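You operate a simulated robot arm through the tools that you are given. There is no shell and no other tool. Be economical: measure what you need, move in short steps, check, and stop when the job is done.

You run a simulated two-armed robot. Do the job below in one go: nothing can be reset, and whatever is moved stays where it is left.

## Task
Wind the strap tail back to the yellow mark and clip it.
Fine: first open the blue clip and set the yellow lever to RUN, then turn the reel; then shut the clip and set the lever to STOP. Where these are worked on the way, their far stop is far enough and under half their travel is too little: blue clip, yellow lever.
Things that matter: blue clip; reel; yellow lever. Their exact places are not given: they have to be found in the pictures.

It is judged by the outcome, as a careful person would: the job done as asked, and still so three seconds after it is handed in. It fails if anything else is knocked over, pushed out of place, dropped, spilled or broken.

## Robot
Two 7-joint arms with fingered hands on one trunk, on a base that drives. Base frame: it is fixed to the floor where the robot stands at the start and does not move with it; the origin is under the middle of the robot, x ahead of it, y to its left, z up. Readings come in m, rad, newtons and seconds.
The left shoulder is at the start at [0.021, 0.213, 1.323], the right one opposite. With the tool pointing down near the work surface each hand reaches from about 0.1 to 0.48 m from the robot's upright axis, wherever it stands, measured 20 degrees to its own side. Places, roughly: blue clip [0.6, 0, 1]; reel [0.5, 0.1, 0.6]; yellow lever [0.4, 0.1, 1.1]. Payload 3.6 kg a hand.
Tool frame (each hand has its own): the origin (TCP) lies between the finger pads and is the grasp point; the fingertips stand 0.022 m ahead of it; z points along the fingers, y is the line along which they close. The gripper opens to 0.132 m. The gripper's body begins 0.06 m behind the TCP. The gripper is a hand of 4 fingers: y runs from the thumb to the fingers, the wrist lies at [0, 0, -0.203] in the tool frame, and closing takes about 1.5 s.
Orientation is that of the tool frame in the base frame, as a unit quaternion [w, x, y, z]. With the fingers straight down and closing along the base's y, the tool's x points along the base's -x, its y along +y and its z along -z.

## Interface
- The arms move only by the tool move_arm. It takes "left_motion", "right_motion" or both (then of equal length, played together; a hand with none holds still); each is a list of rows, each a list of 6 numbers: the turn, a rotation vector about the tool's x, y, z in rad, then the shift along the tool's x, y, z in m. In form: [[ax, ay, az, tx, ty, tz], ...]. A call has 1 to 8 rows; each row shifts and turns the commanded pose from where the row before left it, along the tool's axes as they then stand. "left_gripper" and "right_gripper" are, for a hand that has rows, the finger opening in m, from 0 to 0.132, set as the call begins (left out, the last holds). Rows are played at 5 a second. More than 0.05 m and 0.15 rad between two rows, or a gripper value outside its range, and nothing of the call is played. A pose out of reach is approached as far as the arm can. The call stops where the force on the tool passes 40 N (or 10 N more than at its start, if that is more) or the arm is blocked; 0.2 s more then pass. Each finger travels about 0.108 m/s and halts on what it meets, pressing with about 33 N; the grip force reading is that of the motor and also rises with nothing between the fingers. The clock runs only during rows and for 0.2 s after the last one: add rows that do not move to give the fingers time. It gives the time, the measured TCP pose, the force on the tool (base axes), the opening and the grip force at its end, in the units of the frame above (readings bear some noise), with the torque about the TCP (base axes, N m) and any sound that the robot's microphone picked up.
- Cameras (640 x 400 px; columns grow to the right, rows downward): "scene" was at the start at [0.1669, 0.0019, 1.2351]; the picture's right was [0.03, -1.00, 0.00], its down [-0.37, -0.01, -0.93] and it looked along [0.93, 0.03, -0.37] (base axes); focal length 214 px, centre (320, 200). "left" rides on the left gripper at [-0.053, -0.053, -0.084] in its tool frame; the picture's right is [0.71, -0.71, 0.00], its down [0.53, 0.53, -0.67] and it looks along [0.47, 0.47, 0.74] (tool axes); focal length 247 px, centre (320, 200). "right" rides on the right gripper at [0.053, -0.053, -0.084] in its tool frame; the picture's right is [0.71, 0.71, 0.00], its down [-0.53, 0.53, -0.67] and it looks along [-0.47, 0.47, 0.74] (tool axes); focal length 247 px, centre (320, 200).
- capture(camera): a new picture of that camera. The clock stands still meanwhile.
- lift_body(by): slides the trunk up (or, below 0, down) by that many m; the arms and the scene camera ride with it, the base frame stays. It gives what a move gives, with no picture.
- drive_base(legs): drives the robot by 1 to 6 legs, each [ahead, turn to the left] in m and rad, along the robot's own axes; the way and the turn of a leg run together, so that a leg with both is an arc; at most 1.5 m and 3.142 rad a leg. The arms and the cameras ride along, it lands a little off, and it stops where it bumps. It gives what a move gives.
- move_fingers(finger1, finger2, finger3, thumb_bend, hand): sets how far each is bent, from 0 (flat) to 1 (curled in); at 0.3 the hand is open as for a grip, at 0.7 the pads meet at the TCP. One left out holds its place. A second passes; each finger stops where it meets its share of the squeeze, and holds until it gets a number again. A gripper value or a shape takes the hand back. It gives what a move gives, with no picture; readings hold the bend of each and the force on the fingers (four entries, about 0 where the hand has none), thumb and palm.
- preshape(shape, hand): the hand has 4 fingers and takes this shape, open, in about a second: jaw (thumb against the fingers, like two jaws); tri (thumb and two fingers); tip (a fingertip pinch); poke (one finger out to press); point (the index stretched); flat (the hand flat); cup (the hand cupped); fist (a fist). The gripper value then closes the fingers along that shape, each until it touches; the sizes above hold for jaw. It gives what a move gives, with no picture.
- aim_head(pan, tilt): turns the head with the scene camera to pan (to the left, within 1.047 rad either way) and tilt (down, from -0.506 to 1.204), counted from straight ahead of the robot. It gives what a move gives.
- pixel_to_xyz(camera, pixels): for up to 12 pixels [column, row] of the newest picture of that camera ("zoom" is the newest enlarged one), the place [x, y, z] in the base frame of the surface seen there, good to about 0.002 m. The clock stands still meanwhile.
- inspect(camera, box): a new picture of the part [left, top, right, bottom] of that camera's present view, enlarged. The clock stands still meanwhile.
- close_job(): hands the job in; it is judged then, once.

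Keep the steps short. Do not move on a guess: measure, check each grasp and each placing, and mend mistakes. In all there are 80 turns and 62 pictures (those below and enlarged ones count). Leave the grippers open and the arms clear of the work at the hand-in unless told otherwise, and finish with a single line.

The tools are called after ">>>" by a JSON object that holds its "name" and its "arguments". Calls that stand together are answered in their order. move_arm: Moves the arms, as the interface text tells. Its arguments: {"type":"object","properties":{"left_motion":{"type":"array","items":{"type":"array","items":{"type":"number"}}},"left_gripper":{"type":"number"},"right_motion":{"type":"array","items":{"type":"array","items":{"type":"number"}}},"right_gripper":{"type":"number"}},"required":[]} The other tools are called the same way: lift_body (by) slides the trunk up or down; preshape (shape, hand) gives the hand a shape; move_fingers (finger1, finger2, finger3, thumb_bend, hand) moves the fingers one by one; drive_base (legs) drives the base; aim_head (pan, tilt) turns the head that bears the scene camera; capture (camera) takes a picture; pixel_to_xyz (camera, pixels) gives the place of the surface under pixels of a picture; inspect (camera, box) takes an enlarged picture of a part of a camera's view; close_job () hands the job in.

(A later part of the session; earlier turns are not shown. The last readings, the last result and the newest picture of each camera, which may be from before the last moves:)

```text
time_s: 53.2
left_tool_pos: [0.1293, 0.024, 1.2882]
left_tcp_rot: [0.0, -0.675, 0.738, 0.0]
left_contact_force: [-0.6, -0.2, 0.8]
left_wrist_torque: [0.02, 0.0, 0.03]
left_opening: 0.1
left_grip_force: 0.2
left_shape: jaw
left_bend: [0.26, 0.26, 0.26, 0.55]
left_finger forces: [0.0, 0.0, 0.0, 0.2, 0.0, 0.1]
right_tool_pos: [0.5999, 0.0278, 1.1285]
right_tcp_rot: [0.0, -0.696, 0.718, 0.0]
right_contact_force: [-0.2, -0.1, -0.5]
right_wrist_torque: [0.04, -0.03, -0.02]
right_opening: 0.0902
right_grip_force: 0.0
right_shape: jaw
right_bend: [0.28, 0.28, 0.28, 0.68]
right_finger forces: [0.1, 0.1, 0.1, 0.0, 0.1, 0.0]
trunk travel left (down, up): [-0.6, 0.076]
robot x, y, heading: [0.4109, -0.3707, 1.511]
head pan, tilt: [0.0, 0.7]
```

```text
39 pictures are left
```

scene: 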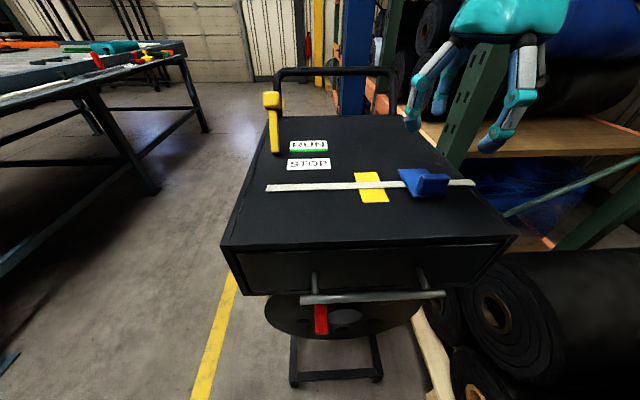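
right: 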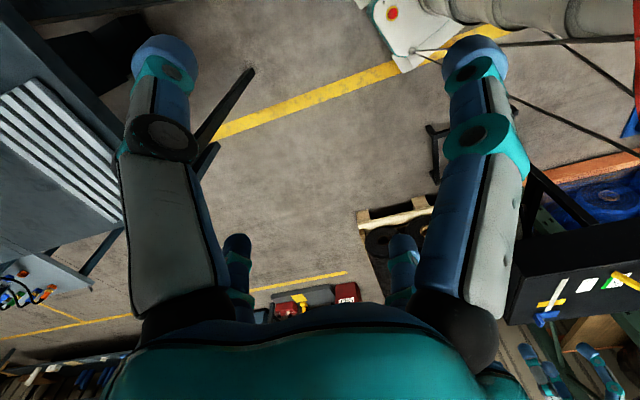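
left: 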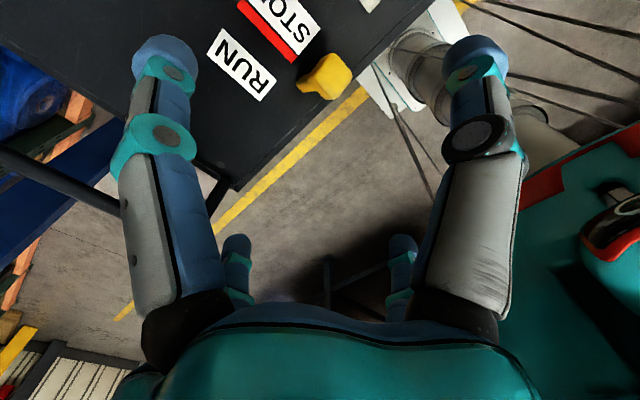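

Everything is clear. I'll lower until the fingers flank the tab and check with both cameras.

>>> {"name": "move_arm", "arguments": {"right_motion": [[0, 0, 0, 0, 0, 0.04], [0, 0, 0, 0, 0, 0.035], [0, 0, 0, 0, 0, 0.015]]}}

>>> {"name": "inspect", "arguments": {"camera": "scene", "box": [340, 100, 520, 220]}}

>>> {"name": "capture", "arguments": {"camera": "right"}}

```text
time_s: 54.0
left_tool_pos: [0.13, 0.0239, 1.2885]
left_tcp_rot: [0.0, -0.675, 0.738, 0.0]
left_contact_force: [0.0, -0.3, -0.2]
left_wrist_torque: [0.0, -0.02, -0.02]
left_opening: 0.0999
left_grip_force: 0.1
left_shape: jaw
left_bend: [0.26, 0.26, 0.26, 0.55]
left_finger forces: [0.1, 0.0, 0.1, 0.0, 0.1, 0.0]
right_tool_pos: [0.5992, 0.0281, 1.0394]
right_tcp_rot: [-0.001, -0.696, 0.718, 0.0]
right_contact_force: [-0.9, 0.4, 1.3]
right_wrist_torque: [0.02, 0.0, 0.01]
right_opening: 0.0904
right_grip_force: 0.1
right_shape: jaw
right_bend: [0.28, 0.28, 0.28, 0.68]
right_finger forces: [0.0, 0.0, 0.1, 0.0, 0.0, 0.0]
trunk travel left (down, up): [-0.6, 0.076]
robot x, y, heading: [0.4106, -0.367, 1.511]
head pan, tilt: [0.0, 0.7]
```

```text
3.33 times, centred on (430, 160) of scene
```

zoom: 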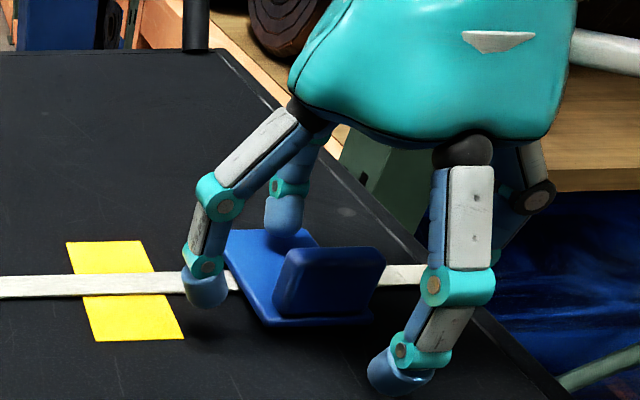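

```text
37 pictures are left
```

right: 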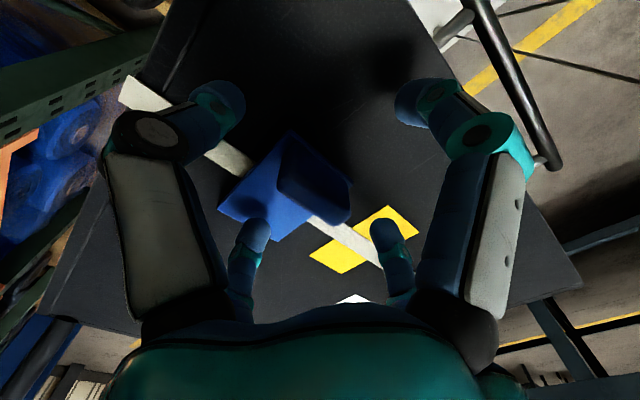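

I'll measure where the fingertips are relative to the tab.

>>> {"name": "pixel_to_xyz", "arguments": {"camera": "right", "pixels": [[225, 95], [408, 100], [255, 232], [382, 228], [315, 165], [290, 215]]}}

>>> {"name": "pixel_to_xyz", "arguments": {"camera": "zoom", "pixels": [[205, 288], [285, 218], [385, 372], [335, 255], [330, 300]]}}

```text
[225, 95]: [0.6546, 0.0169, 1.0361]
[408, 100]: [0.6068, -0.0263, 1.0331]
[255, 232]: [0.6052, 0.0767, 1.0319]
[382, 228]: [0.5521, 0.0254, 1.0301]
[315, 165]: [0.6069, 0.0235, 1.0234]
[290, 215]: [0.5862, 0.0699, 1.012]
```

```text
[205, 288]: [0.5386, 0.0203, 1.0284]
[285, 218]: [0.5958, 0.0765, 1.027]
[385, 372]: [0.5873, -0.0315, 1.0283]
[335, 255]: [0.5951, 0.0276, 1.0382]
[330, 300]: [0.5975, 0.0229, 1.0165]
```

The four digits stand in a cross around the tab, at about ±0.05 m. The near finger at (0.60, -0.03) can push the tab's outer face in +y, which should swing the lid up about its far edge. I'll push gently and watch the force.

>>> {"name": "move_arm", "arguments": {"right_motion": [[0, 0, 0, -0.02, 0, 0.003], [0, 0, 0, -0.015, 0, 0], [0, 0, 0, -0.01, 0, 0], [0, 0, 0, -0.01, 0, 0], [0, 0, 0, -0.01, 0, 0]]}}

>>> {"name": "inspect", "arguments": {"camera": "scene", "box": [340, 100, 520, 220]}}

```text
time_s: 55.2
left_tool_pos: [0.1296, 0.0206, 1.2891]
left_tcp_rot: [-0.001, -0.674, 0.738, 0.0]
left_contact_force: [0.3, -0.2, 0.4]
left_wrist_torque: [-0.01, -0.01, -0.04]
left_opening: 0.0999
left_grip_force: 0.1
left_shape: jaw
left_bend: [0.26, 0.26, 0.26, 0.55]
left_finger forces: [0.1, 0.0, 0.0, 0.1, 0.1, 0.0]
right_tool_pos: [0.6016, 0.091, 1.0358]
right_tcp_rot: [0.0, -0.696, 0.718, 0.0]
right_contact_force: [0.1, -9.1, 0.5]
right_wrist_torque: [-0.26, -0.01, 0.05]
right_opening: 0.0935
right_grip_force: 0.1
right_shape: jaw
right_bend: [0.14, 0.28, 0.28, 0.68]
right_finger forces: [9.4, 0.0, 0.1, 0.1, 0.0, 0.0]
trunk travel left (down, up): [-0.6, 0.076]
robot x, y, heading: [0.4127, -0.3719, 1.51]
head pan, tilt: [0.0, 0.7]
```

```text
3.33 times, centred on (430, 160) of scene
```

zoom: 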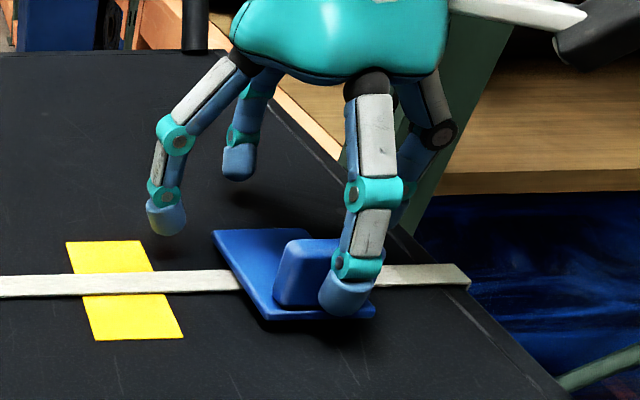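

The finger gave way at 9 N and the lid didn't move. I'll go back, grip the tab with all digits and lift it.

>>> {"name": "move_arm", "arguments": {"right_motion": [[0, 0, 0, 0.032, 0, 0], [0, 0, 0, 0.031, 0.003, 0], [0, 0, 0, 0, 0, 0], [0, 0, 0, 0, 0, 0], [0, 0, 0, 0, 0, 0]]}}

>>> {"name": "move_arm", "arguments": {"right_motion": [[0, 0, 0, 0, 0, 0], [0, 0, 0, 0, 0, 0], [0, 0, 0, 0, 0, 0], [0, 0, 0, 0, 0, 0], [0, 0, 0, 0, 0, 0], [0, 0, 0, 0, 0, 0]], "right_gripper": 0.0}}

>>> {"name": "inspect", "arguments": {"camera": "scene", "box": [340, 100, 520, 220]}}

```text
time_s: 56.4
left_tool_pos: [0.1294, 0.0241, 1.2888]
left_tcp_rot: [0.0, -0.675, 0.738, -0.001]
left_contact_force: [-0.5, 0.7, -0.9]
left_wrist_torque: [0.0, -0.03, -0.01]
left_opening: 0.0998
left_grip_force: 0.0
left_shape: jaw
left_bend: [0.26, 0.26, 0.26, 0.55]
left_finger forces: [0.0, 0.1, 0.1, 0.0, 0.0, 0.1]
right_tool_pos: [0.5964, 0.0292, 1.0355]
right_tcp_rot: [-0.001, -0.696, 0.718, -0.001]
right_contact_force: [0.6, -0.1, -0.1]
right_wrist_torque: [-0.04, -0.03, -0.01]
right_opening: 0.0906
right_grip_force: 0.0
right_shape: jaw
right_bend: [0.28, 0.28, 0.28, 0.68]
right_finger forces: [0.0, 0.1, 0.0, 0.0, 0.0, 0.0]
trunk travel left (down, up): [-0.6, 0.076]
robot x, y, heading: [0.4098, -0.3703, 1.512]
head pan, tilt: [0.0, 0.7]
```

```text
time_s: 57.8
left_tool_pos: [0.1301, 0.0241, 1.2882]
left_tcp_rot: [0.0, -0.675, 0.738, 0.0]
left_contact_force: [-0.5, -0.3, 0.3]
left_wrist_torque: [-0.01, 0.0, 0.01]
left_opening: 0.0999
left_grip_force: 0.0
left_shape: jaw
left_bend: [0.26, 0.26, 0.26, 0.55]
left_finger forces: [0.0, 0.1, 0.0, 0.1, 0.0, 0.0]
right_tool_pos: [0.5974, 0.0295, 1.0355]
right_tcp_rot: [-0.001, -0.697, 0.717, 0.0]
right_contact_force: [0.1, 0.5, -0.5]
right_wrist_torque: [0.04, -0.03, 0.0]
right_opening: 0.0275
right_grip_force: 32.6
right_shape: jaw
right_bend: [0.72, 0.77, 0.74, 0.7]
right_finger forces: [29.6, 29.4, 29.6, 0.1, 30.1, 0.0]
trunk travel left (down, up): [-0.6, 0.076]
robot x, y, heading: [0.4118, -0.3701, 1.513]
head pan, tilt: [0.0, 0.7]
```

```text
3.33 times, centred on (430, 160) of scene
```

zoom: 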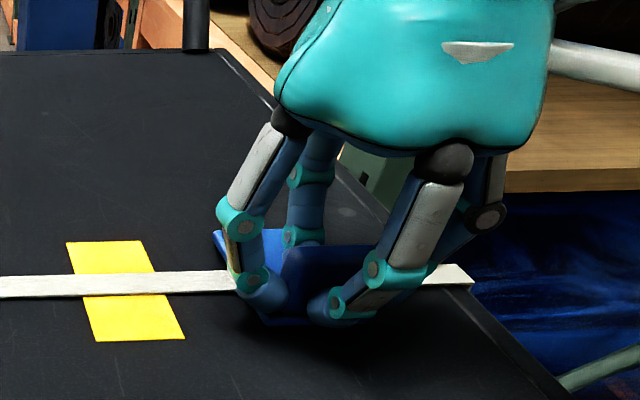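

All four digits grip the tab at about 29 N. I'll lift in small arc steps about the far edge, turning the hand with it.

>>> {"name": "move_arm", "arguments": {"right_motion": [[0, 0.12, 0, -0.0036, 0, -0.008], [0, 0.12, 0, -0.0036, 0, -0.008], [0, 0.12, 0, -0.0036, 0, -0.008], [0, 0.12, 0, -0.0036, 0, -0.008]]}}

>>> {"name": "inspect", "arguments": {"camera": "scene", "box": [340, 100, 520, 220]}}

```text
time_s: 58.8
left_tool_pos: [0.1291, 0.0263, 1.2872]
left_tcp_rot: [0.0, -0.674, 0.738, -0.001]
left_contact_force: [0.2, 0.1, -0.1]
left_wrist_torque: [0.04, 0.0, -0.02]
left_opening: 0.1
left_grip_force: 0.0
left_shape: jaw
left_bend: [0.26, 0.26, 0.26, 0.55]
left_finger forces: [0.1, 0.0, 0.1, 0.0, 0.0, 0.1]
right_tool_pos: [0.5963, 0.0498, 1.0628]
right_tcp_rot: [-0.172, -0.676, 0.696, -0.166]
right_contact_force: [-4.0, 4.6, -4.4]
right_wrist_torque: [0.11, -0.03, 0.04]
right_opening: 0.0275
right_grip_force: 33.1
right_shape: jaw
right_bend: [0.72, 0.77, 0.74, 0.7]
right_finger forces: [28.8, 30.6, 32.2, 0.0, 30.0, 0.1]
trunk travel left (down, up): [-0.6, 0.076]
robot x, y, heading: [0.41, -0.3703, 1.505]
head pan, tilt: [0.0, 0.7]
```

```text
3.33 times, centred on (430, 160) of scene
```

zoom: 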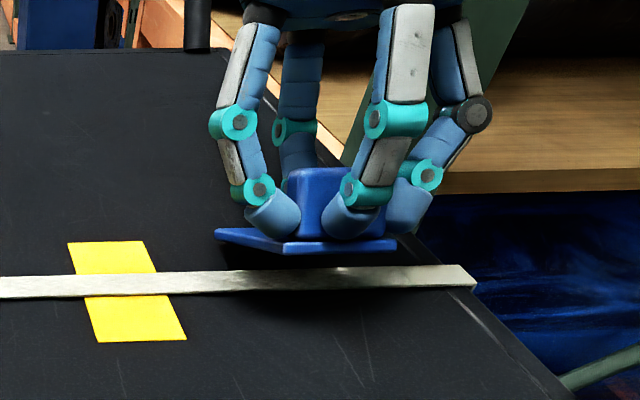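

The lid lifts on its hinge with little force. I'll keep following the arc.

>>> {"name": "move_arm", "arguments": {"right_motion": [[0, 0.12, 0, -0.0036, 0, -0.008], [0, 0.12, 0, -0.0036, 0, -0.008], [0, 0.12, 0, -0.0036, 0, -0.008], [0, 0.12, 0, -0.0036, 0, -0.008]]}}

>>> {"name": "inspect", "arguments": {"camera": "scene", "box": [340, 60, 520, 200]}}

```text
time_s: 59.8
left_tool_pos: [0.1287, 0.0254, 1.2883]
left_tcp_rot: [-0.001, -0.674, 0.738, 0.0]
left_contact_force: [-0.8, -0.8, 0.7]
left_wrist_torque: [0.06, -0.03, -0.04]
left_opening: 0.1001
left_grip_force: 0.1
left_shape: jaw
left_bend: [0.26, 0.26, 0.26, 0.55]
left_finger forces: [0.0, 0.0, 0.0, 0.1, 0.0, 0.1]
right_tool_pos: [0.5955, 0.0698, 1.0749]
right_tcp_rot: [-0.314, -0.632, 0.645, -0.293]
right_contact_force: [17.2, 20.3, -24.0]
right_wrist_torque: [0.71, -0.33, 0.28]
right_opening: 0.0283
right_grip_force: 33.1
right_shape: jaw
right_bend: [0.71, 0.77, 0.74, 0.7]
right_finger forces: [26.3, 29.3, 40.8, 0.1, 35.6, 0.1]
right hand out of reach, approached as far as the arm can: row 4
trunk travel left (down, up): [-0.6, 0.076]
robot x, y, heading: [0.4111, -0.3705, 1.512]
head pan, tilt: [0.0, 0.7]
stopped in row 4 (right hand): the force on the tool passed its limit at 55 N (the readings are from after the stop); the commanded pose is now the measured one
```

```text
2.86 times, centred on (430, 130) of scene
```

zoom: 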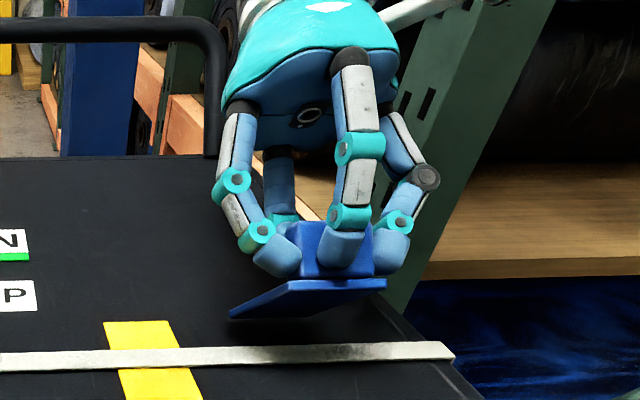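

The arm ran out of reach with the lid about 50° open. I'll keep the grip and tilt the hand back upright while moving in +y, so the tab pivots between the fingers.

>>> {"name": "move_arm", "arguments": {"right_motion": [[0, -0.1, 0, -0.004, 0, -0.0045], [0, -0.1, 0, -0.0059, 0, -0.0054], [0, -0.1, 0, -0.0064, 0, -0.0048], [0, -0.1, 0, -0.0069, 0, -0.0041]]}}

>>> {"name": "inspect", "arguments": {"camera": "scene", "box": [340, 60, 520, 200]}}

```text
time_s: 60.7
left_tool_pos: [0.1287, 0.0207, 1.291]
left_tcp_rot: [0.001, -0.675, 0.738, 0.001]
left_contact_force: [-0.6, 0.7, -0.2]
left_wrist_torque: [0.01, -0.02, 0.05]
left_opening: 0.1001
left_grip_force: 0.1
left_shape: jaw
left_bend: [0.26, 0.26, 0.26, 0.55]
left_finger forces: [0.0, 0.0, 0.0, 0.0, 0.0, 0.0]
right_tool_pos: [0.5962, 0.0813, 1.0844]
right_tcp_rot: [-0.209, -0.675, 0.68, -0.193]
right_contact_force: [14.0, -24.0, 25.5]
right_wrist_torque: [-1.5, -0.47, -0.12]
right_opening: 0.0279
right_grip_force: 33.3
right_shape: jaw
right_bend: [0.75, 0.77, 0.65, 0.7]
right_finger forces: [58.0, 29.1, 29.1, 0.1, 34.1, 0.1]
trunk travel left (down, up): [-0.6, 0.076]
robot x, y, heading: [0.4102, -0.3721, 1.509]
head pan, tilt: [0.0, 0.7]
stopped in row 4 (right hand): the force on the tool passed its limit at 50 N (the readings are from after the stop); the commanded pose is now the measured one
```

```text
2.86 times, centred on (430, 130) of scene
```

zoom: 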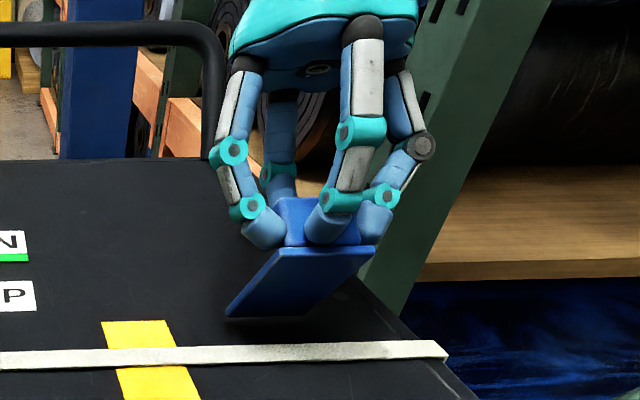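

The lid is about 60° up. I'll release the grip and check whether it stays.

>>> {"name": "move_arm", "arguments": {"right_motion": [[0, 0, 0, 0, 0, 0], [0, 0, 0, 0, 0, 0], [0, 0, 0, 0, 0, 0], [0, 0, 0, 0, 0, 0]], "right_gripper": 0.09}}

>>> {"name": "inspect", "arguments": {"camera": "scene", "box": [340, 60, 520, 200]}}

```text
time_s: 61.7
left_tool_pos: [0.1294, 0.024, 1.2891]
left_tcp_rot: [-0.001, -0.674, 0.739, 0.0]
left_contact_force: [-0.9, 0.1, -0.3]
left_wrist_torque: [-0.02, 0.0, 0.01]
left_opening: 0.0999
left_grip_force: 0.1
left_shape: jaw
left_bend: [0.26, 0.26, 0.26, 0.55]
left_finger forces: [0.0, 0.0, 0.1, 0.0, 0.1, 0.1]
right_tool_pos: [0.5948, 0.086, 1.0798]
right_tcp_rot: [-0.206, -0.676, 0.682, -0.186]
right_contact_force: [-0.1, 0.9, 0.4]
right_wrist_torque: [-0.01, 0.0, -0.02]
right_opening: 0.0898
right_grip_force: 0.2
right_shape: jaw
right_bend: [0.29, 0.29, 0.29, 0.68]
right_finger forces: [0.0, 0.0, 0.0, 0.1, 0.1, 0.1]
trunk travel left (down, up): [-0.6, 0.076]
robot x, y, heading: [0.4151, -0.375, 1.507]
head pan, tilt: [0.0, 0.7]
```

```text
2.86 times, centred on (430, 130) of scene
```

zoom: 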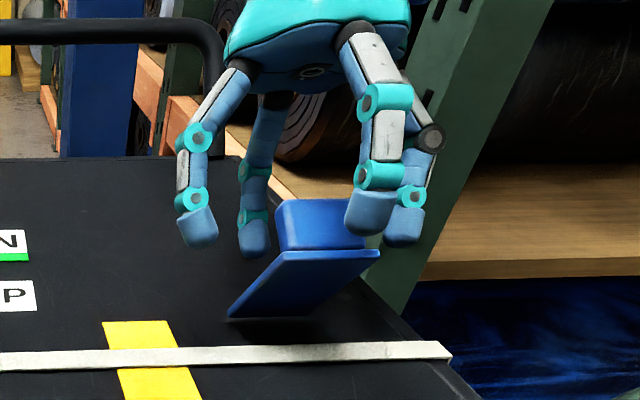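

The lid stays up by itself. I'll pull up, straighten the hand, close the fingers and move in front of the lid to push it on to its stop.

>>> {"name": "move_arm", "arguments": {"right_motion": [[0, 0, 0, 0.0265, 0, -0.042], [0, 0, 0, 0.0265, 0, -0.042], [0, -0.14, 0, 0.02, 0, 0], [0, -0.14, 0, 0.022, 0, 0], [0, -0.14, 0, 0.022, 0, 0], [0, -0.14, 0, 0.022, 0, 0]]}}

>>> {"name": "move_arm", "arguments": {"right_motion": [[0, 0, 0, 0, 0, 0], [0, 0, 0, 0, 0, 0], [0, 0, 0, 0, 0, 0], [0, 0, 0, 0, 0, 0], [0, 0, 0, 0, 0, 0]], "right_gripper": 0.0}}

```text
time_s: 63.1
left_tool_pos: [0.1293, 0.0224, 1.2909]
left_tcp_rot: [0.0, -0.675, 0.738, 0.0]
left_contact_force: [-1.0, 0.3, -0.2]
left_wrist_torque: [0.0, 0.01, -0.02]
left_opening: 0.1001
left_grip_force: 0.0
left_shape: jaw
left_bend: [0.26, 0.26, 0.26, 0.55]
left_finger forces: [0.0, 0.0, 0.1, 0.1, 0.1, 0.1]
right_tool_pos: [0.5955, 0.0054, 1.2096]
right_tcp_rot: [-0.009, -0.7, 0.714, 0.009]
right_contact_force: [-1.0, 0.5, -0.3]
right_wrist_torque: [0.0, -0.02, 0.01]
right_opening: 0.0895
right_grip_force: 0.1
right_shape: jaw
right_bend: [0.29, 0.29, 0.29, 0.68]
right_finger forces: [0.0, 0.0, 0.0, 0.0, 0.0, 0.0]
trunk travel left (down, up): [-0.6, 0.076]
robot x, y, heading: [0.4113, -0.3721, 1.508]
head pan, tilt: [0.0, 0.7]
```

```text
time_s: 64.3
left_tool_pos: [0.1289, 0.0237, 1.289]
left_tcp_rot: [0.0, -0.674, 0.739, 0.0]
left_contact_force: [0.0, 1.0, 0.2]
left_wrist_torque: [0.01, -0.01, -0.02]
left_opening: 0.0999
left_grip_force: 0.0
left_shape: jaw
left_bend: [0.26, 0.26, 0.26, 0.55]
left_finger forces: [0.1, 0.0, 0.0, 0.0, 0.0, 0.1]
right_tool_pos: [0.5952, 0.006, 1.2085]
right_tcp_rot: [-0.011, -0.701, 0.713, 0.007]
right_contact_force: [0.8, 0.2, 0.3]
right_wrist_torque: [0.03, -0.05, 0.0]
right_opening: 0.0001
right_grip_force: 32.9
right_shape: jaw
right_bend: [0.7, 0.7, 0.7, 0.7]
right_finger forces: [0.0, 0.0, 0.1, 0.0, 0.1, 0.0]
trunk travel left (down, up): [-0.6, 0.076]
robot x, y, heading: [0.4141, -0.3729, 1.516]
head pan, tilt: [0.0, 0.7]
```

The fingers are closed. I'll lower in front of the lid and push in +y.

>>> {"name": "move_arm", "arguments": {"right_motion": [[0, 0, 0, 0, 0, 0.049], [0, 0, 0, 0, 0, 0.049], [0, 0, 0, 0, 0, 0.045], [0, 0, 0, -0.02, 0, 0], [0, 0, 0, -0.02, 0, 0], [0, 0, 0, -0.015, 0, 0], [0, 0, 0, -0.01, 0, 0], [0, 0, 0, -0.01, 0, 0]]}}

>>> {"name": "inspect", "arguments": {"camera": "scene", "box": [340, 60, 520, 200]}}

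```text
time_s: 66.1
left_tool_pos: [0.1287, 0.0245, 1.2891]
left_tcp_rot: [-0.001, -0.674, 0.739, 0.0]
left_contact_force: [-0.1, -0.4, -0.4]
left_wrist_torque: [0.03, 0.03, 0.0]
left_opening: 0.0998
left_grip_force: 0.1
left_shape: jaw
left_bend: [0.26, 0.26, 0.26, 0.55]
left_finger forces: [0.1, 0.0, 0.0, 0.0, 0.0, 0.1]
right_tool_pos: [0.5948, 0.0813, 1.0669]
right_tcp_rot: [-0.01, -0.701, 0.713, 0.007]
right_contact_force: [0.4, -0.5, -0.5]
right_wrist_torque: [0.01, -0.01, 0.02]
right_opening: 0.0
right_grip_force: 32.7
right_shape: jaw
right_bend: [0.7, 0.7, 0.7, 0.7]
right_finger forces: [0.0, 0.1, 0.0, 0.0, 0.0, 0.1]
trunk travel left (down, up): [-0.6, 0.076]
robot x, y, heading: [0.4087, -0.3731, 1.516]
head pan, tilt: [0.0, 0.7]
```

```text
2.86 times, centred on (430, 130) of scene
```

zoom: 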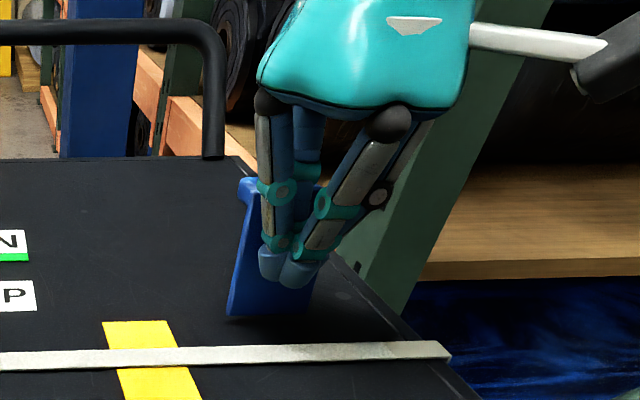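

The lid is now about upright. I'll push further to find the stop.

>>> {"name": "move_arm", "arguments": {"right_motion": [[0, 0, 0, -0.01, 0, 0], [0, 0, 0, -0.01, 0, 0], [0, 0, 0, -0.01, 0, 0], [0, 0, 0, -0.01, 0, 0]]}}

>>> {"name": "inspect", "arguments": {"camera": "scene", "box": [340, 60, 520, 200]}}

```text
time_s: 66.8
left_tool_pos: [0.1314, 0.0181, 1.293]
left_tcp_rot: [0.001, -0.675, 0.738, 0.002]
left_contact_force: [0.4, -0.2, 0.4]
left_wrist_torque: [-0.03, 0.01, -0.01]
left_opening: 0.1003
left_grip_force: 0.0
left_shape: jaw
left_bend: [0.26, 0.26, 0.26, 0.55]
left_finger forces: [0.0, 0.1, 0.0, 0.1, 0.1, 0.0]
right_tool_pos: [0.5941, 0.0893, 1.0685]
right_tcp_rot: [-0.016, -0.703, 0.711, -0.002]
right_contact_force: [9.2, -33.2, 20.0]
right_wrist_torque: [0.82, 0.1, -0.22]
right_opening: 0.0
right_grip_force: 33.0
right_shape: jaw
right_bend: [0.7, 0.7, 0.7, 0.7]
right_finger forces: [0.0, 0.0, 38.4, 0.0, 0.1, 0.0]
trunk travel left (down, up): [-0.6, 0.076]
robot x, y, heading: [0.4119, -0.3741, 1.512]
head pan, tilt: [0.0, 0.7]
stopped in row 3 (right hand): the force on the tool passed its limit at 46 N (the readings are from after the stop); the commanded pose is now the measured one
```

```text
2.86 times, centred on (430, 130) of scene
```

zoom: 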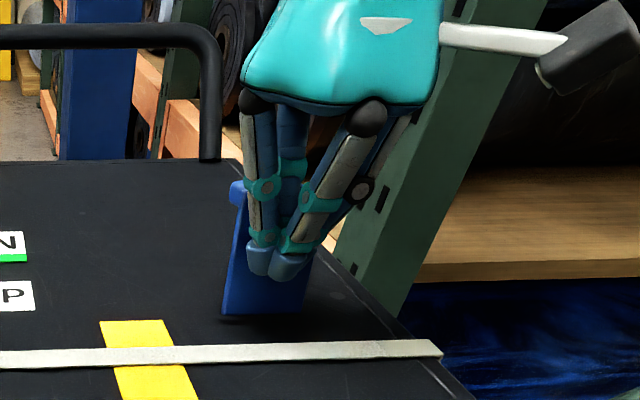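

The clip hit its far stop and is fully open. I'll retreat the hand, raise it, back up, and lower the trunk for the reel.

>>> {"name": "move_arm", "arguments": {"right_motion": [[0, 0, 0, 0.03, 0, 0], [0, 0, 0, 0.04, 0, 0], [0, 0, 0, 0.04, 0, -0.02], [0, 0, 0, 0.02, 0, -0.045], [0, 0, 0, 0, 0, -0.05], [0, 0, 0, 0, 0, -0.05]]}}

>>> {"name": "drive_base", "arguments": {"legs": [[-0.3, 0]]}}

>>> {"name": "lift_body", "arguments": {"by": -0.4}}

>>> {"name": "lift_body", "arguments": {"by": -0.1}}

>>> {"name": "aim_head", "arguments": {"pan": 0.0, "tilt": 0.25}}

>>> {"name": "capture", "arguments": {"camera": "scene"}}

```text
time_s: 68.2
left_tool_pos: [0.1302, 0.0226, 1.2895]
left_tcp_rot: [0.0, -0.675, 0.738, 0.0]
left_contact_force: [0.0, -0.5, 0.2]
left_wrist_torque: [-0.02, -0.02, -0.01]
left_opening: 0.0998
left_grip_force: 0.1
left_shape: jaw
left_bend: [0.26, 0.26, 0.26, 0.55]
left_finger forces: [0.0, 0.0, 0.0, 0.0, 0.1, 0.0]
right_tool_pos: [0.5963, -0.0306, 1.2333]
right_tcp_rot: [-0.016, -0.702, 0.712, -0.001]
right_contact_force: [-0.1, 0.3, 0.2]
right_wrist_torque: [-0.01, 0.02, 0.02]
right_opening: 0.0
right_grip_force: 33.1
right_shape: jaw
right_bend: [0.7, 0.7, 0.7, 0.7]
right_finger forces: [0.0, 0.1, 0.0, 0.0, 0.0, 0.1]
trunk travel left (down, up): [-0.6, 0.076]
robot x, y, heading: [0.4084, -0.369, 1.513]
head pan, tilt: [0.0, 0.7]
```

```text
time_s: 70.2
left_tool_pos: [0.1134, -0.2704, 1.2902]
left_tcp_rot: [0.0, -0.672, 0.74, -0.001]
left_contact_force: [0.1, 0.1, 0.8]
left_wrist_torque: [0.01, 0.0, 0.01]
left_opening: 0.1001
left_grip_force: 0.0
left_shape: jaw
left_bend: [0.26, 0.26, 0.26, 0.55]
left_finger forces: [0.0, 0.1, 0.0, 0.0, 0.0, 0.1]
right_tool_pos: [0.5806, -0.3261, 1.2318]
right_tcp_rot: [-0.015, -0.7, 0.714, 0.0]
right_contact_force: [0.3, -0.5, 0.3]
right_wrist_torque: [0.04, -0.01, 0.02]
right_opening: 0.0
right_grip_force: 32.8
right_shape: jaw
right_bend: [0.7, 0.7, 0.7, 0.7]
right_finger forces: [0.0, 0.0, 0.0, 0.1, 0.1, 0.1]
trunk travel left (down, up): [-0.6, 0.076]
robot x, y, heading: [0.3923, -0.6662, 1.505]
head pan, tilt: [0.0, 0.7]
```

```text
time_s: 74.0
left_tool_pos: [0.1125, -0.27, 0.891]
left_tcp_rot: [0.0, -0.673, 0.74, 0.0]
left_contact_force: [-0.9, -0.2, 0.1]
left_wrist_torque: [0.01, 0.03, -0.02]
left_opening: 0.1
left_grip_force: 0.1
left_shape: jaw
left_bend: [0.26, 0.26, 0.26, 0.55]
left_finger forces: [0.0, 0.0, 0.0, 0.1, 0.0, 0.0]
right_tool_pos: [0.5803, -0.3256, 0.8326]
right_tcp_rot: [-0.016, -0.7, 0.714, 0.0]
right_contact_force: [-0.3, -0.1, 0.4]
right_wrist_torque: [0.01, 0.01, 0.0]
right_opening: 0.0
right_grip_force: 32.6
right_shape: jaw
right_bend: [0.7, 0.7, 0.7, 0.7]
right_finger forces: [0.0, 0.1, 0.0, 0.1, 0.1, 0.1]
trunk travel left (down, up): [-0.2, 0.476]
robot x, y, heading: [0.3957, -0.6698, 1.505]
head pan, tilt: [0.0, 0.7]
```

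```text
time_s: 75.4
left_tool_pos: [0.114, -0.2698, 0.7905]
left_tcp_rot: [-0.001, -0.672, 0.741, 0.001]
left_contact_force: [0.0, 0.8, -0.1]
left_wrist_torque: [-0.05, 0.0, 0.03]
left_opening: 0.0998
left_grip_force: 0.1
left_shape: jaw
left_bend: [0.26, 0.26, 0.26, 0.55]
left_finger forces: [0.0, 0.0, 0.0, 0.0, 0.0, 0.1]
right_tool_pos: [0.5798, -0.3259, 0.7318]
right_tcp_rot: [-0.014, -0.7, 0.714, 0.0]
right_contact_force: [1.0, -0.6, -0.6]
right_wrist_torque: [0.03, 0.02, -0.04]
right_opening: 0.0
right_grip_force: 32.6
right_shape: jaw
right_bend: [0.7, 0.7, 0.7, 0.7]
right_finger forces: [0.0, 0.0, 0.0, 0.0, 0.1, 0.0]
trunk travel left (down, up): [-0.1, 0.576]
robot x, y, heading: [0.3937, -0.667, 1.506]
head pan, tilt: [0.0, 0.7]
```

```text
time_s: 76.3
left_tool_pos: [0.1137, -0.2684, 0.789]
left_tcp_rot: [0.0, -0.672, 0.74, 0.0]
left_contact_force: [-0.3, 0.0, -0.2]
left_wrist_torque: [0.02, -0.01, -0.03]
left_opening: 0.1
left_grip_force: 0.0
left_shape: jaw
left_bend: [0.26, 0.26, 0.26, 0.55]
left_finger forces: [0.0, 0.0, 0.0, 0.0, 0.2, 0.0]
right_tool_pos: [0.5806, -0.3261, 0.7314]
right_tcp_rot: [-0.016, -0.7, 0.714, -0.001]
right_contact_force: [0.5, 0.1, 0.1]
right_wrist_torque: [0.0, 0.0, 0.0]
right_opening: 0.0
right_grip_force: 32.9
right_shape: jaw
right_bend: [0.7, 0.7, 0.7, 0.7]
right_finger forces: [0.0, 0.1, 0.0, 0.1, 0.0, 0.0]
trunk travel left (down, up): [-0.1, 0.576]
robot x, y, heading: [0.3946, -0.667, 1.504]
head pan, tilt: [0.0, 0.25]
```

```text
28 pictures are left
```

scene: 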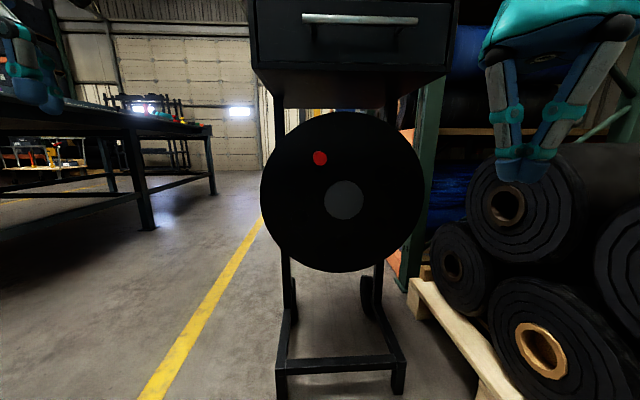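

This is a face-on view. I'll measure the peg, the hub and the rim.

>>> {"name": "pixel_to_xyz", "arguments": {"camera": "scene", "pixels": [[320, 158], [344, 200], [326, 200], [362, 200], [344, 182], [344, 218], [264, 195], [422, 192], [342, 114], [342, 268], [313, 158], [327, 158]]}}

```text
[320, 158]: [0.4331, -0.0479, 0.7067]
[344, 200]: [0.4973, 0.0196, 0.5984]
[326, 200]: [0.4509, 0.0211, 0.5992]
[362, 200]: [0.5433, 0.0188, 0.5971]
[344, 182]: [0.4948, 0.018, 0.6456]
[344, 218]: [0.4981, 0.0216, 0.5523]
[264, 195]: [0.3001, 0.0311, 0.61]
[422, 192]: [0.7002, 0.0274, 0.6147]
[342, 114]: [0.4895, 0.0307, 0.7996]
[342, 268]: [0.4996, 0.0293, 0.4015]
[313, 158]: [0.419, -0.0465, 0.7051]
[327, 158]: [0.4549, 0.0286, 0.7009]
```

The axle is at (0.498, 0.600), the peg at radius 0.123 and angle 122°, and the strap layer at r≈0.189. The tail must travel about 0.163 m, which is about 0.86 rad, with the top moving toward +x. I'll turn the right hand to point at +y while moving toward the peg.

>>> {"name": "move_arm", "arguments": {"right_motion": [[0, -0.15, 0, -0.0198, 0.013, 0.003], [0, -0.15, 0, -0.0191, 0.013, 0.0059], [0, -0.15, 0, -0.018, 0.013, 0.0087], [0, -0.15, 0, -0.0165, 0.013, 0.0113], [0, -0.15, 0, -0.0146, 0.013, 0.0136], [0, -0.15, 0, -0.0124, 0.013, 0.0157], [0, -0.15, 0, -0.01, 0.013, 0.0174]], "right_gripper": 0.09}}

```text
time_s: 77.6
left_tool_pos: [0.1138, -0.269, 0.7896]
left_tcp_rot: [-0.001, -0.672, 0.741, -0.002]
left_contact_force: [0.0, -0.2, -0.8]
left_wrist_torque: [-0.02, 0.01, 0.0]
left_opening: 0.0998
left_grip_force: 0.1
left_shape: jaw
left_bend: [0.26, 0.26, 0.26, 0.55]
left_finger forces: [0.0, 0.0, 0.1, 0.0, 0.0, 0.1]
right_tool_pos: [0.5403, -0.0642, 0.8066]
right_tcp_rot: [0.258, -0.652, 0.666, 0.253]
right_contact_force: [-4.2, -17.3, -26.2]
right_wrist_torque: [0.69, -0.21, 0.03]
right_opening: 0.0829
right_grip_force: 0.0
right_shape: jaw
right_bend: [0.29, 0.29, 0.42, 0.68]
right_finger forces: [0.0, 0.1, 30.9, 0.1, 0.0, 0.0]
right hand out of reach, approached as far as the arm can: row 2, 3, 4, 5, 6
trunk travel left (down, up): [-0.1, 0.576]
robot x, y, heading: [0.396, -0.6658, 1.505]
head pan, tilt: [0.0, 0.25]
stopped in row 6 (right hand): the force on the tool passed its limit at 64 N (the readings are from after the stop); the commanded pose is now the measured one
```

The arm couldn't fold this close, and a finger touched the cart's underside. I'll drive straight back to clear it and look.

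>>> {"name": "drive_base", "arguments": {"legs": [[-0.2, 0]]}}

>>> {"name": "capture", "arguments": {"camera": "scene"}}

```text
time_s: 79.2
left_tool_pos: [0.0993, -0.4708, 0.791]
left_tcp_rot: [0.0, -0.675, 0.738, 0.0]
left_contact_force: [0.0, -0.8, -0.8]
left_wrist_torque: [-0.02, 0.01, -0.01]
left_opening: 0.1
left_grip_force: 0.1
left_shape: jaw
left_bend: [0.26, 0.26, 0.26, 0.55]
left_finger forces: [0.1, 0.1, 0.1, 0.0, 0.0, 0.0]
right_tool_pos: [0.5239, -0.2606, 0.8141]
right_tcp_rot: [0.263, -0.65, 0.664, 0.26]
right_contact_force: [-0.9, 0.1, -0.5]
right_wrist_torque: [0.01, 0.0, -0.02]
right_opening: 0.0898
right_grip_force: 0.1
right_shape: jaw
right_bend: [0.29, 0.29, 0.29, 0.68]
right_finger forces: [0.1, 0.1, 0.1, 0.0, 0.0, 0.1]
trunk travel left (down, up): [-0.1, 0.576]
robot x, y, heading: [0.3808, -0.8642, 1.513]
head pan, tilt: [0.0, 0.25]
```

```text
27 pictures are left
```

scene: 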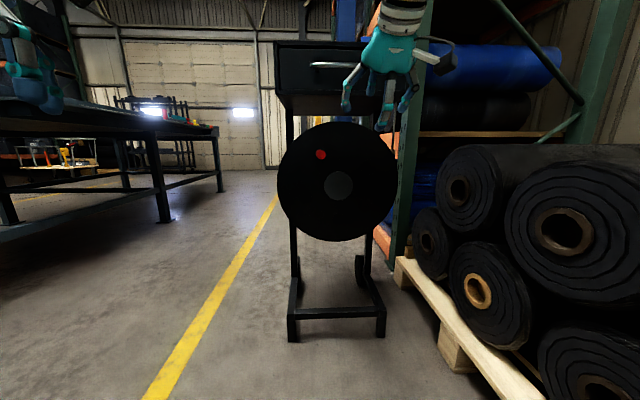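

Nothing was disturbed and the peg is still at (321,155). I'll finish turning the hand forward and lower it toward peg height.

>>> {"name": "move_arm", "arguments": {"right_motion": [[0, -0.135, 0, 0.0109, 0.015, 0.0152], [0, -0.135, 0, 0.0128, 0.015, 0.0136], [0, -0.135, 0, 0.0145, 0.015, 0.0118], [0, -0.135, 0, 0.0161, 0.015, 0.0096], [0, -0.135, 0, 0.0171, 0.015, 0.0075], [0, -0.135, 0, 0.018, 0.015, 0.005]]}}

```text
time_s: 80.6
left_tool_pos: [0.0999, -0.4712, 0.7916]
left_tcp_rot: [0.0, -0.674, 0.739, 0.0]
left_contact_force: [0.0, 0.4, -0.1]
left_wrist_torque: [0.01, 0.0, 0.01]
left_opening: 0.1004
left_grip_force: 0.1
left_shape: jaw
left_bend: [0.26, 0.26, 0.26, 0.55]
left_finger forces: [0.0, 0.0, 0.0, 0.0, 0.0, 0.0]
right_tool_pos: [0.3518, -0.1798, 1.1127]
right_tcp_rot: [0.498, -0.505, 0.51, 0.486]
right_contact_force: [-0.5, 0.0, -0.9]
right_wrist_torque: [-0.03, 0.0, 0.01]
right_opening: 0.09
right_grip_force: 0.0
right_shape: jaw
right_bend: [0.29, 0.29, 0.29, 0.68]
right_finger forces: [0.0, 0.0, 0.1, 0.0, 0.1, 0.0]
right hand out of reach, approached as far as the arm can: row 1, 2, 3, 4, 5, 6
trunk travel left (down, up): [-0.1, 0.576]
robot x, y, heading: [0.3777, -0.8685, 1.514]
head pan, tilt: [0.0, 0.25]
```

The orientation is reached, but the arm settled high. I'll issue still rows to see whether it settles to the commanded pose.

>>> {"name": "move_arm", "arguments": {"right_motion": [[0, 0, 0, 0, 0, -0.02], [0, 0, 0, 0, 0, -0.02], [0, 0, 0, 0, 0, 0]]}}

>>> {"name": "capture", "arguments": {"camera": "scene"}}

```text
time_s: 81.4
left_tool_pos: [0.0989, -0.4702, 0.7912]
left_tcp_rot: [-0.001, -0.673, 0.74, -0.001]
left_contact_force: [0.3, 0.1, 0.2]
left_wrist_torque: [0.01, 0.03, 0.0]
left_opening: 0.1
left_grip_force: 0.1
left_shape: jaw
left_bend: [0.26, 0.26, 0.26, 0.55]
left_finger forces: [0.0, 0.0, 0.1, 0.0, 0.0, 0.0]
right_tool_pos: [0.3382, -0.1881, 1.124]
right_tcp_rot: [0.502, -0.496, 0.506, 0.496]
right_contact_force: [0.4, 0.3, -0.7]
right_wrist_torque: [0.05, -0.03, 0.01]
right_opening: 0.0902
right_grip_force: 0.1
right_shape: jaw
right_bend: [0.29, 0.29, 0.29, 0.68]
right_finger forces: [0.0, 0.0, 0.0, 0.0, 0.1, 0.0]
right hand out of reach, approached as far as the arm can: row 1, 2
trunk travel left (down, up): [-0.1, 0.576]
robot x, y, heading: [0.3815, -0.8673, 1.514]
head pan, tilt: [0.0, 0.25]
```

```text
26 pictures are left
```

scene: 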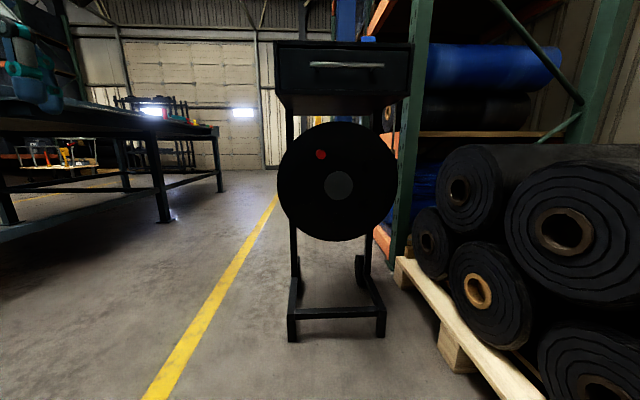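

The arm doesn't like a horizontal tool this low. A tool tilted about 45° forward should reach the peg under the drawer. I'll raise the trunk 0.2 m and tilt the hand back to 45°, away from the cart.

>>> {"name": "lift_body", "arguments": {"by": 0.2}}

>>> {"name": "move_arm", "arguments": {"right_motion": [[0, 0.13, 0, 0.0026, 0, -0.0198], [0, 0.13, 0, 0.0051, 0, -0.0193], [0, 0.13, 0, 0.0076, 0, -0.0185], [0, 0.13, 0, 0.01, 0, -0.0173], [0, 0.13, 0, 0.0121, 0, -0.0159], [0, 0.13, 0, 0.0141, 0, -0.0142]]}}

```text
time_s: 83.5
left_tool_pos: [0.1, -0.4716, 0.9915]
left_tcp_rot: [0.0, -0.674, 0.739, 0.001]
left_contact_force: [0.8, 1.6, 0.2]
left_wrist_torque: [0.0, 0.02, 0.0]
left_opening: 0.1002
left_grip_force: 0.1
left_shape: jaw
left_bend: [0.26, 0.26, 0.26, 0.55]
left_finger forces: [0.0, 0.1, 0.1, 0.0, 0.0, 0.0]
right_tool_pos: [0.4055, -0.2273, 1.4456]
right_tcp_rot: [0.521, -0.417, 0.508, 0.545]
right_contact_force: [0.3, 0.4, -0.2]
right_wrist_torque: [-0.01, -0.01, 0.04]
right_opening: 0.09
right_grip_force: 0.1
right_shape: jaw
right_bend: [0.29, 0.29, 0.29, 0.68]
right_finger forces: [0.1, 0.0, 0.0, 0.0, 0.1, 0.1]
trunk travel left (down, up): [-0.298, 0.378]
robot x, y, heading: [0.3812, -0.8669, 1.514]
head pan, tilt: [0.0, 0.25]
stopped: the arm was blocked; the commanded pose is now the measured one
```

```text
time_s: 84.8
left_tool_pos: [0.0981, -0.4717, 0.9916]
left_tcp_rot: [0.001, -0.674, 0.739, 0.0]
left_contact_force: [0.3, -0.1, 0.3]
left_wrist_torque: [0.0, -0.04, -0.02]
left_opening: 0.1003
left_grip_force: 0.0
left_shape: jaw
left_bend: [0.26, 0.26, 0.26, 0.55]
left_finger forces: [0.0, 0.0, 0.0, 0.0, 0.1, 0.0]
right_tool_pos: [0.3999, -0.3563, 1.3834]
right_tcp_rot: [0.288, -0.597, 0.666, 0.342]
right_contact_force: [0.0, 0.1, 0.3]
right_wrist_torque: [-0.04, 0.02, -0.04]
right_opening: 0.0899
right_grip_force: 0.0
right_shape: jaw
right_bend: [0.29, 0.29, 0.29, 0.68]
right_finger forces: [0.0, 0.0, 0.1, 0.0, 0.1, 0.0]
right hand out of reach, approached as far as the arm can: row 3, 4, 5, 6
trunk travel left (down, up): [-0.298, 0.378]
robot x, y, heading: [0.3808, -0.8667, 1.508]
head pan, tilt: [0.0, 0.25]
```

The hand is tilted about 53° forward but high, at z 1.38. I'll bring it straight down.

>>> {"name": "move_arm", "arguments": {"right_motion": [[0, 0, 0, 0.0396, -0.0056, 0.03], [0, 0, 0, 0.0396, -0.0056, 0.03], [0, 0, 0, 0.0396, -0.0056, 0.03], [0, 0, 0, 0.0396, -0.0056, 0.03], [0, 0, 0, 0.0396, -0.0056, 0.03], [0, 0, 0, 0.0396, -0.0056, 0.03]]}}

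```text
time_s: 86.2
left_tool_pos: [0.0981, -0.4702, 0.9897]
left_tcp_rot: [-0.001, -0.674, 0.738, 0.001]
left_contact_force: [0.9, 1.5, 0.8]
left_wrist_torque: [-0.01, 0.0, -0.01]
left_opening: 0.0999
left_grip_force: 0.0
left_shape: jaw
left_bend: [0.26, 0.26, 0.26, 0.55]
left_finger forces: [0.0, 0.1, 0.1, 0.0, 0.1, 0.0]
right_tool_pos: [0.4028, -0.3518, 1.0855]
right_tcp_rot: [0.289, -0.595, 0.667, 0.344]
right_contact_force: [0.5, 1.2, 0.1]
right_wrist_torque: [0.01, -0.02, 0.0]
right_opening: 0.0901
right_grip_force: 0.2
right_shape: jaw
right_bend: [0.29, 0.29, 0.29, 0.68]
right_finger forces: [0.0, 0.1, 0.0, 0.0, 0.0, 0.0]
trunk travel left (down, up): [-0.298, 0.378]
robot x, y, heading: [0.3779, -0.87, 1.505]
head pan, tilt: [0.0, 0.25]
```

It reached that pose cleanly. I'll continue down.

>>> {"name": "move_arm", "arguments": {"right_motion": [[0, 0, 0, 0.0396, -0.0056, 0.03], [0, 0, 0, 0.0396, -0.0056, 0.03], [0, 0, 0, 0.0396, -0.0056, 0.03], [0, 0, 0, 0.0396, -0.0056, 0.03], [0, 0, 0, 0.0396, -0.0056, 0.03], [0, 0, 0, 0.0396, -0.0056, 0.03]]}}

```text
time_s: 87.7
left_tool_pos: [0.0995, -0.4714, 0.9903]
left_tcp_rot: [0.0, -0.673, 0.739, 0.0]
left_contact_force: [0.2, -0.5, -0.2]
left_wrist_torque: [0.05, -0.03, -0.01]
left_opening: 0.1001
left_grip_force: 0.1
left_shape: jaw
left_bend: [0.26, 0.26, 0.26, 0.55]
left_finger forces: [0.1, 0.0, 0.0, 0.0, 0.0, 0.1]
right_tool_pos: [0.4202, -0.3194, 0.8278]
right_tcp_rot: [0.28, -0.606, 0.664, 0.336]
right_contact_force: [-0.2, -0.5, 0.6]
right_wrist_torque: [0.02, -0.01, -0.05]
right_opening: 0.0899
right_grip_force: 0.0
right_shape: jaw
right_bend: [0.29, 0.29, 0.29, 0.68]
right_finger forces: [0.0, 0.1, 0.1, 0.0, 0.0, 0.0]
right hand out of reach, approached as far as the arm can: row 5, 6
trunk travel left (down, up): [-0.298, 0.378]
robot x, y, heading: [0.3791, -0.8667, 1.505]
head pan, tilt: [0.0, 0.25]
```

The limit is about 0.2 m below the shoulder. I'll lower the trunk so the hand sits at peg height, then use the base to bring it forward.

>>> {"name": "lift_body", "arguments": {"by": -0.12}}

>>> {"name": "drive_base", "arguments": {"legs": [[0.2, 0]]}}

>>> {"name": "capture", "arguments": {"camera": "scene"}}

```text
time_s: 89.2
left_tool_pos: [0.0978, -0.4717, 0.8717]
left_tcp_rot: [0.001, -0.673, 0.739, -0.001]
left_contact_force: [0.3, -0.5, 0.3]
left_wrist_torque: [-0.01, 0.01, 0.0]
left_opening: 0.1
left_grip_force: 0.1
left_shape: jaw
left_bend: [0.26, 0.26, 0.26, 0.55]
left_finger forces: [0.0, 0.1, 0.0, 0.0, 0.0, 0.0]
right_tool_pos: [0.4203, -0.3218, 0.6492]
right_tcp_rot: [0.242, -0.619, 0.686, 0.297]
right_contact_force: [0.1, -0.5, -0.5]
right_wrist_torque: [-0.03, -0.03, 0.0]
right_opening: 0.0898
right_grip_force: 0.1
right_shape: jaw
right_bend: [0.29, 0.29, 0.29, 0.68]
right_finger forces: [0.0, 0.0, 0.0, 0.0, 0.0, 0.1]
trunk travel left (down, up): [-0.178, 0.498]
robot x, y, heading: [0.3811, -0.8669, 1.509]
head pan, tilt: [0.0, 0.25]
```

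```text
time_s: 90.8
left_tool_pos: [0.1112, -0.2693, 0.871]
left_tcp_rot: [0.001, -0.674, 0.739, 0.0]
left_contact_force: [0.1, 0.4, -0.7]
left_wrist_torque: [0.0, -0.04, 0.05]
left_opening: 0.1
left_grip_force: 0.1
left_shape: jaw
left_bend: [0.26, 0.26, 0.26, 0.55]
left_finger forces: [0.1, 0.0, 0.1, 0.0, 0.0, 0.1]
right_tool_pos: [0.4333, -0.1209, 0.6484]
right_tcp_rot: [0.242, -0.619, 0.685, 0.298]
right_contact_force: [-0.3, -1.0, 0.5]
right_wrist_torque: [0.0, -0.02, 0.0]
right_opening: 0.0902
right_grip_force: 0.0
right_shape: jaw
right_bend: [0.29, 0.29, 0.29, 0.68]
right_finger forces: [0.1, 0.1, 0.0, 0.0, 0.0, 0.0]
trunk travel left (down, up): [-0.178, 0.498]
robot x, y, heading: [0.39, -0.6632, 1.508]
head pan, tilt: [0.0, 0.25]
```

```text
25 pictures are left
```

scene: 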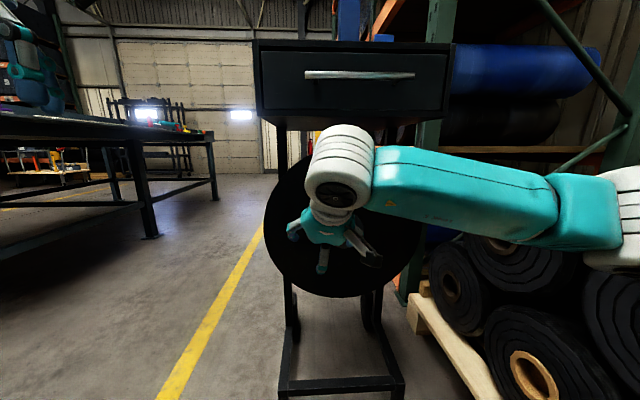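

The hand is at (0.433, -0.121, 0.648), in front of the peg but 0.055 low. I'll raise it to peg height and check with its own camera.

>>> {"name": "move_arm", "arguments": {"right_motion": [[0, 0, 0, -0.0193, 0.003, -0.0194], [0, 0, 0, -0.0193, 0.003, -0.0194]]}}

>>> {"name": "capture", "arguments": {"camera": "right"}}

```text
time_s: 91.3
left_tool_pos: [0.1117, -0.2712, 0.8713]
left_tcp_rot: [0.001, -0.675, 0.738, 0.001]
left_contact_force: [-0.5, 0.3, 0.0]
left_wrist_torque: [-0.02, 0.04, -0.03]
left_opening: 0.1
left_grip_force: 0.1
left_shape: jaw
left_bend: [0.26, 0.26, 0.26, 0.55]
left_finger forces: [0.1, 0.0, 0.0, 0.0, 0.1, 0.0]
right_tool_pos: [0.4333, -0.1204, 0.7044]
right_tcp_rot: [0.243, -0.619, 0.685, 0.297]
right_contact_force: [0.1, -0.2, -0.7]
right_wrist_torque: [0.0, 0.0, 0.01]
right_opening: 0.0901
right_grip_force: 0.0
right_shape: jaw
right_bend: [0.29, 0.29, 0.29, 0.68]
right_finger forces: [0.0, 0.0, 0.1, 0.1, 0.1, 0.0]
trunk travel left (down, up): [-0.178, 0.498]
robot x, y, heading: [0.3932, -0.6656, 1.511]
head pan, tilt: [0.0, 0.25]
```

```text
24 pictures are left
```

right: 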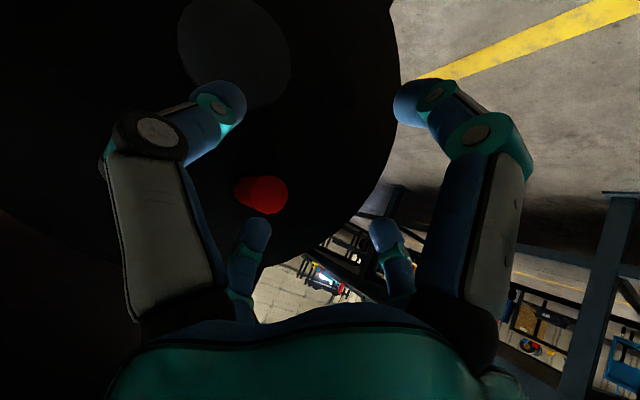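

The peg appears at (262,195), which matches the expected geometry. I'll advance 0.08 m so the digits surround it.

>>> {"name": "move_arm", "arguments": {"right_motion": [[0, 0, 0, -0.019, 0.0015, 0.019], [0, 0, 0, -0.019, 0.0015, 0.019], [0, 0, 0, -0.019, 0.0015, 0.019]]}}

>>> {"name": "capture", "arguments": {"camera": "right"}}

```text
time_s: 92.2
left_tool_pos: [0.1118, -0.2699, 0.8723]
left_tcp_rot: [0.001, -0.674, 0.739, 0.001]
left_contact_force: [-0.2, -0.1, -0.1]
left_wrist_torque: [0.0, 0.01, 0.0]
left_opening: 0.0999
left_grip_force: 0.0
left_shape: jaw
left_bend: [0.26, 0.26, 0.26, 0.55]
left_finger forces: [0.0, 0.0, 0.0, 0.1, 0.0, 0.1]
right_tool_pos: [0.4334, -0.039, 0.7044]
right_tcp_rot: [0.243, -0.619, 0.685, 0.297]
right_contact_force: [-0.6, -0.3, -0.2]
right_wrist_torque: [0.01, -0.02, -0.03]
right_opening: 0.0902
right_grip_force: 0.0
right_shape: jaw
right_bend: [0.29, 0.29, 0.29, 0.68]
right_finger forces: [0.0, 0.0, 0.0, 0.0, 0.0, 0.0]
trunk travel left (down, up): [-0.178, 0.498]
robot x, y, heading: [0.3924, -0.6643, 1.508]
head pan, tilt: [0.0, 0.25]
```

```text
23 pictures are left
```

right: 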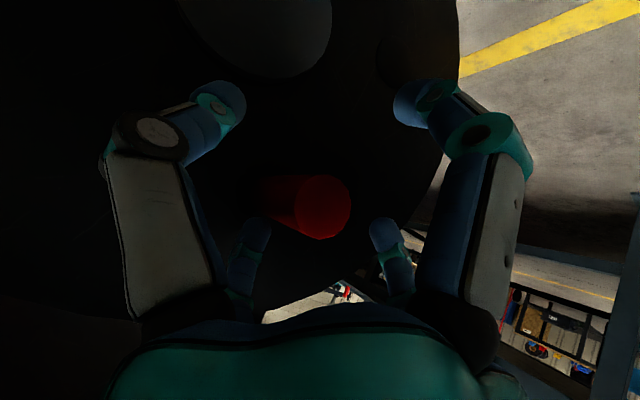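

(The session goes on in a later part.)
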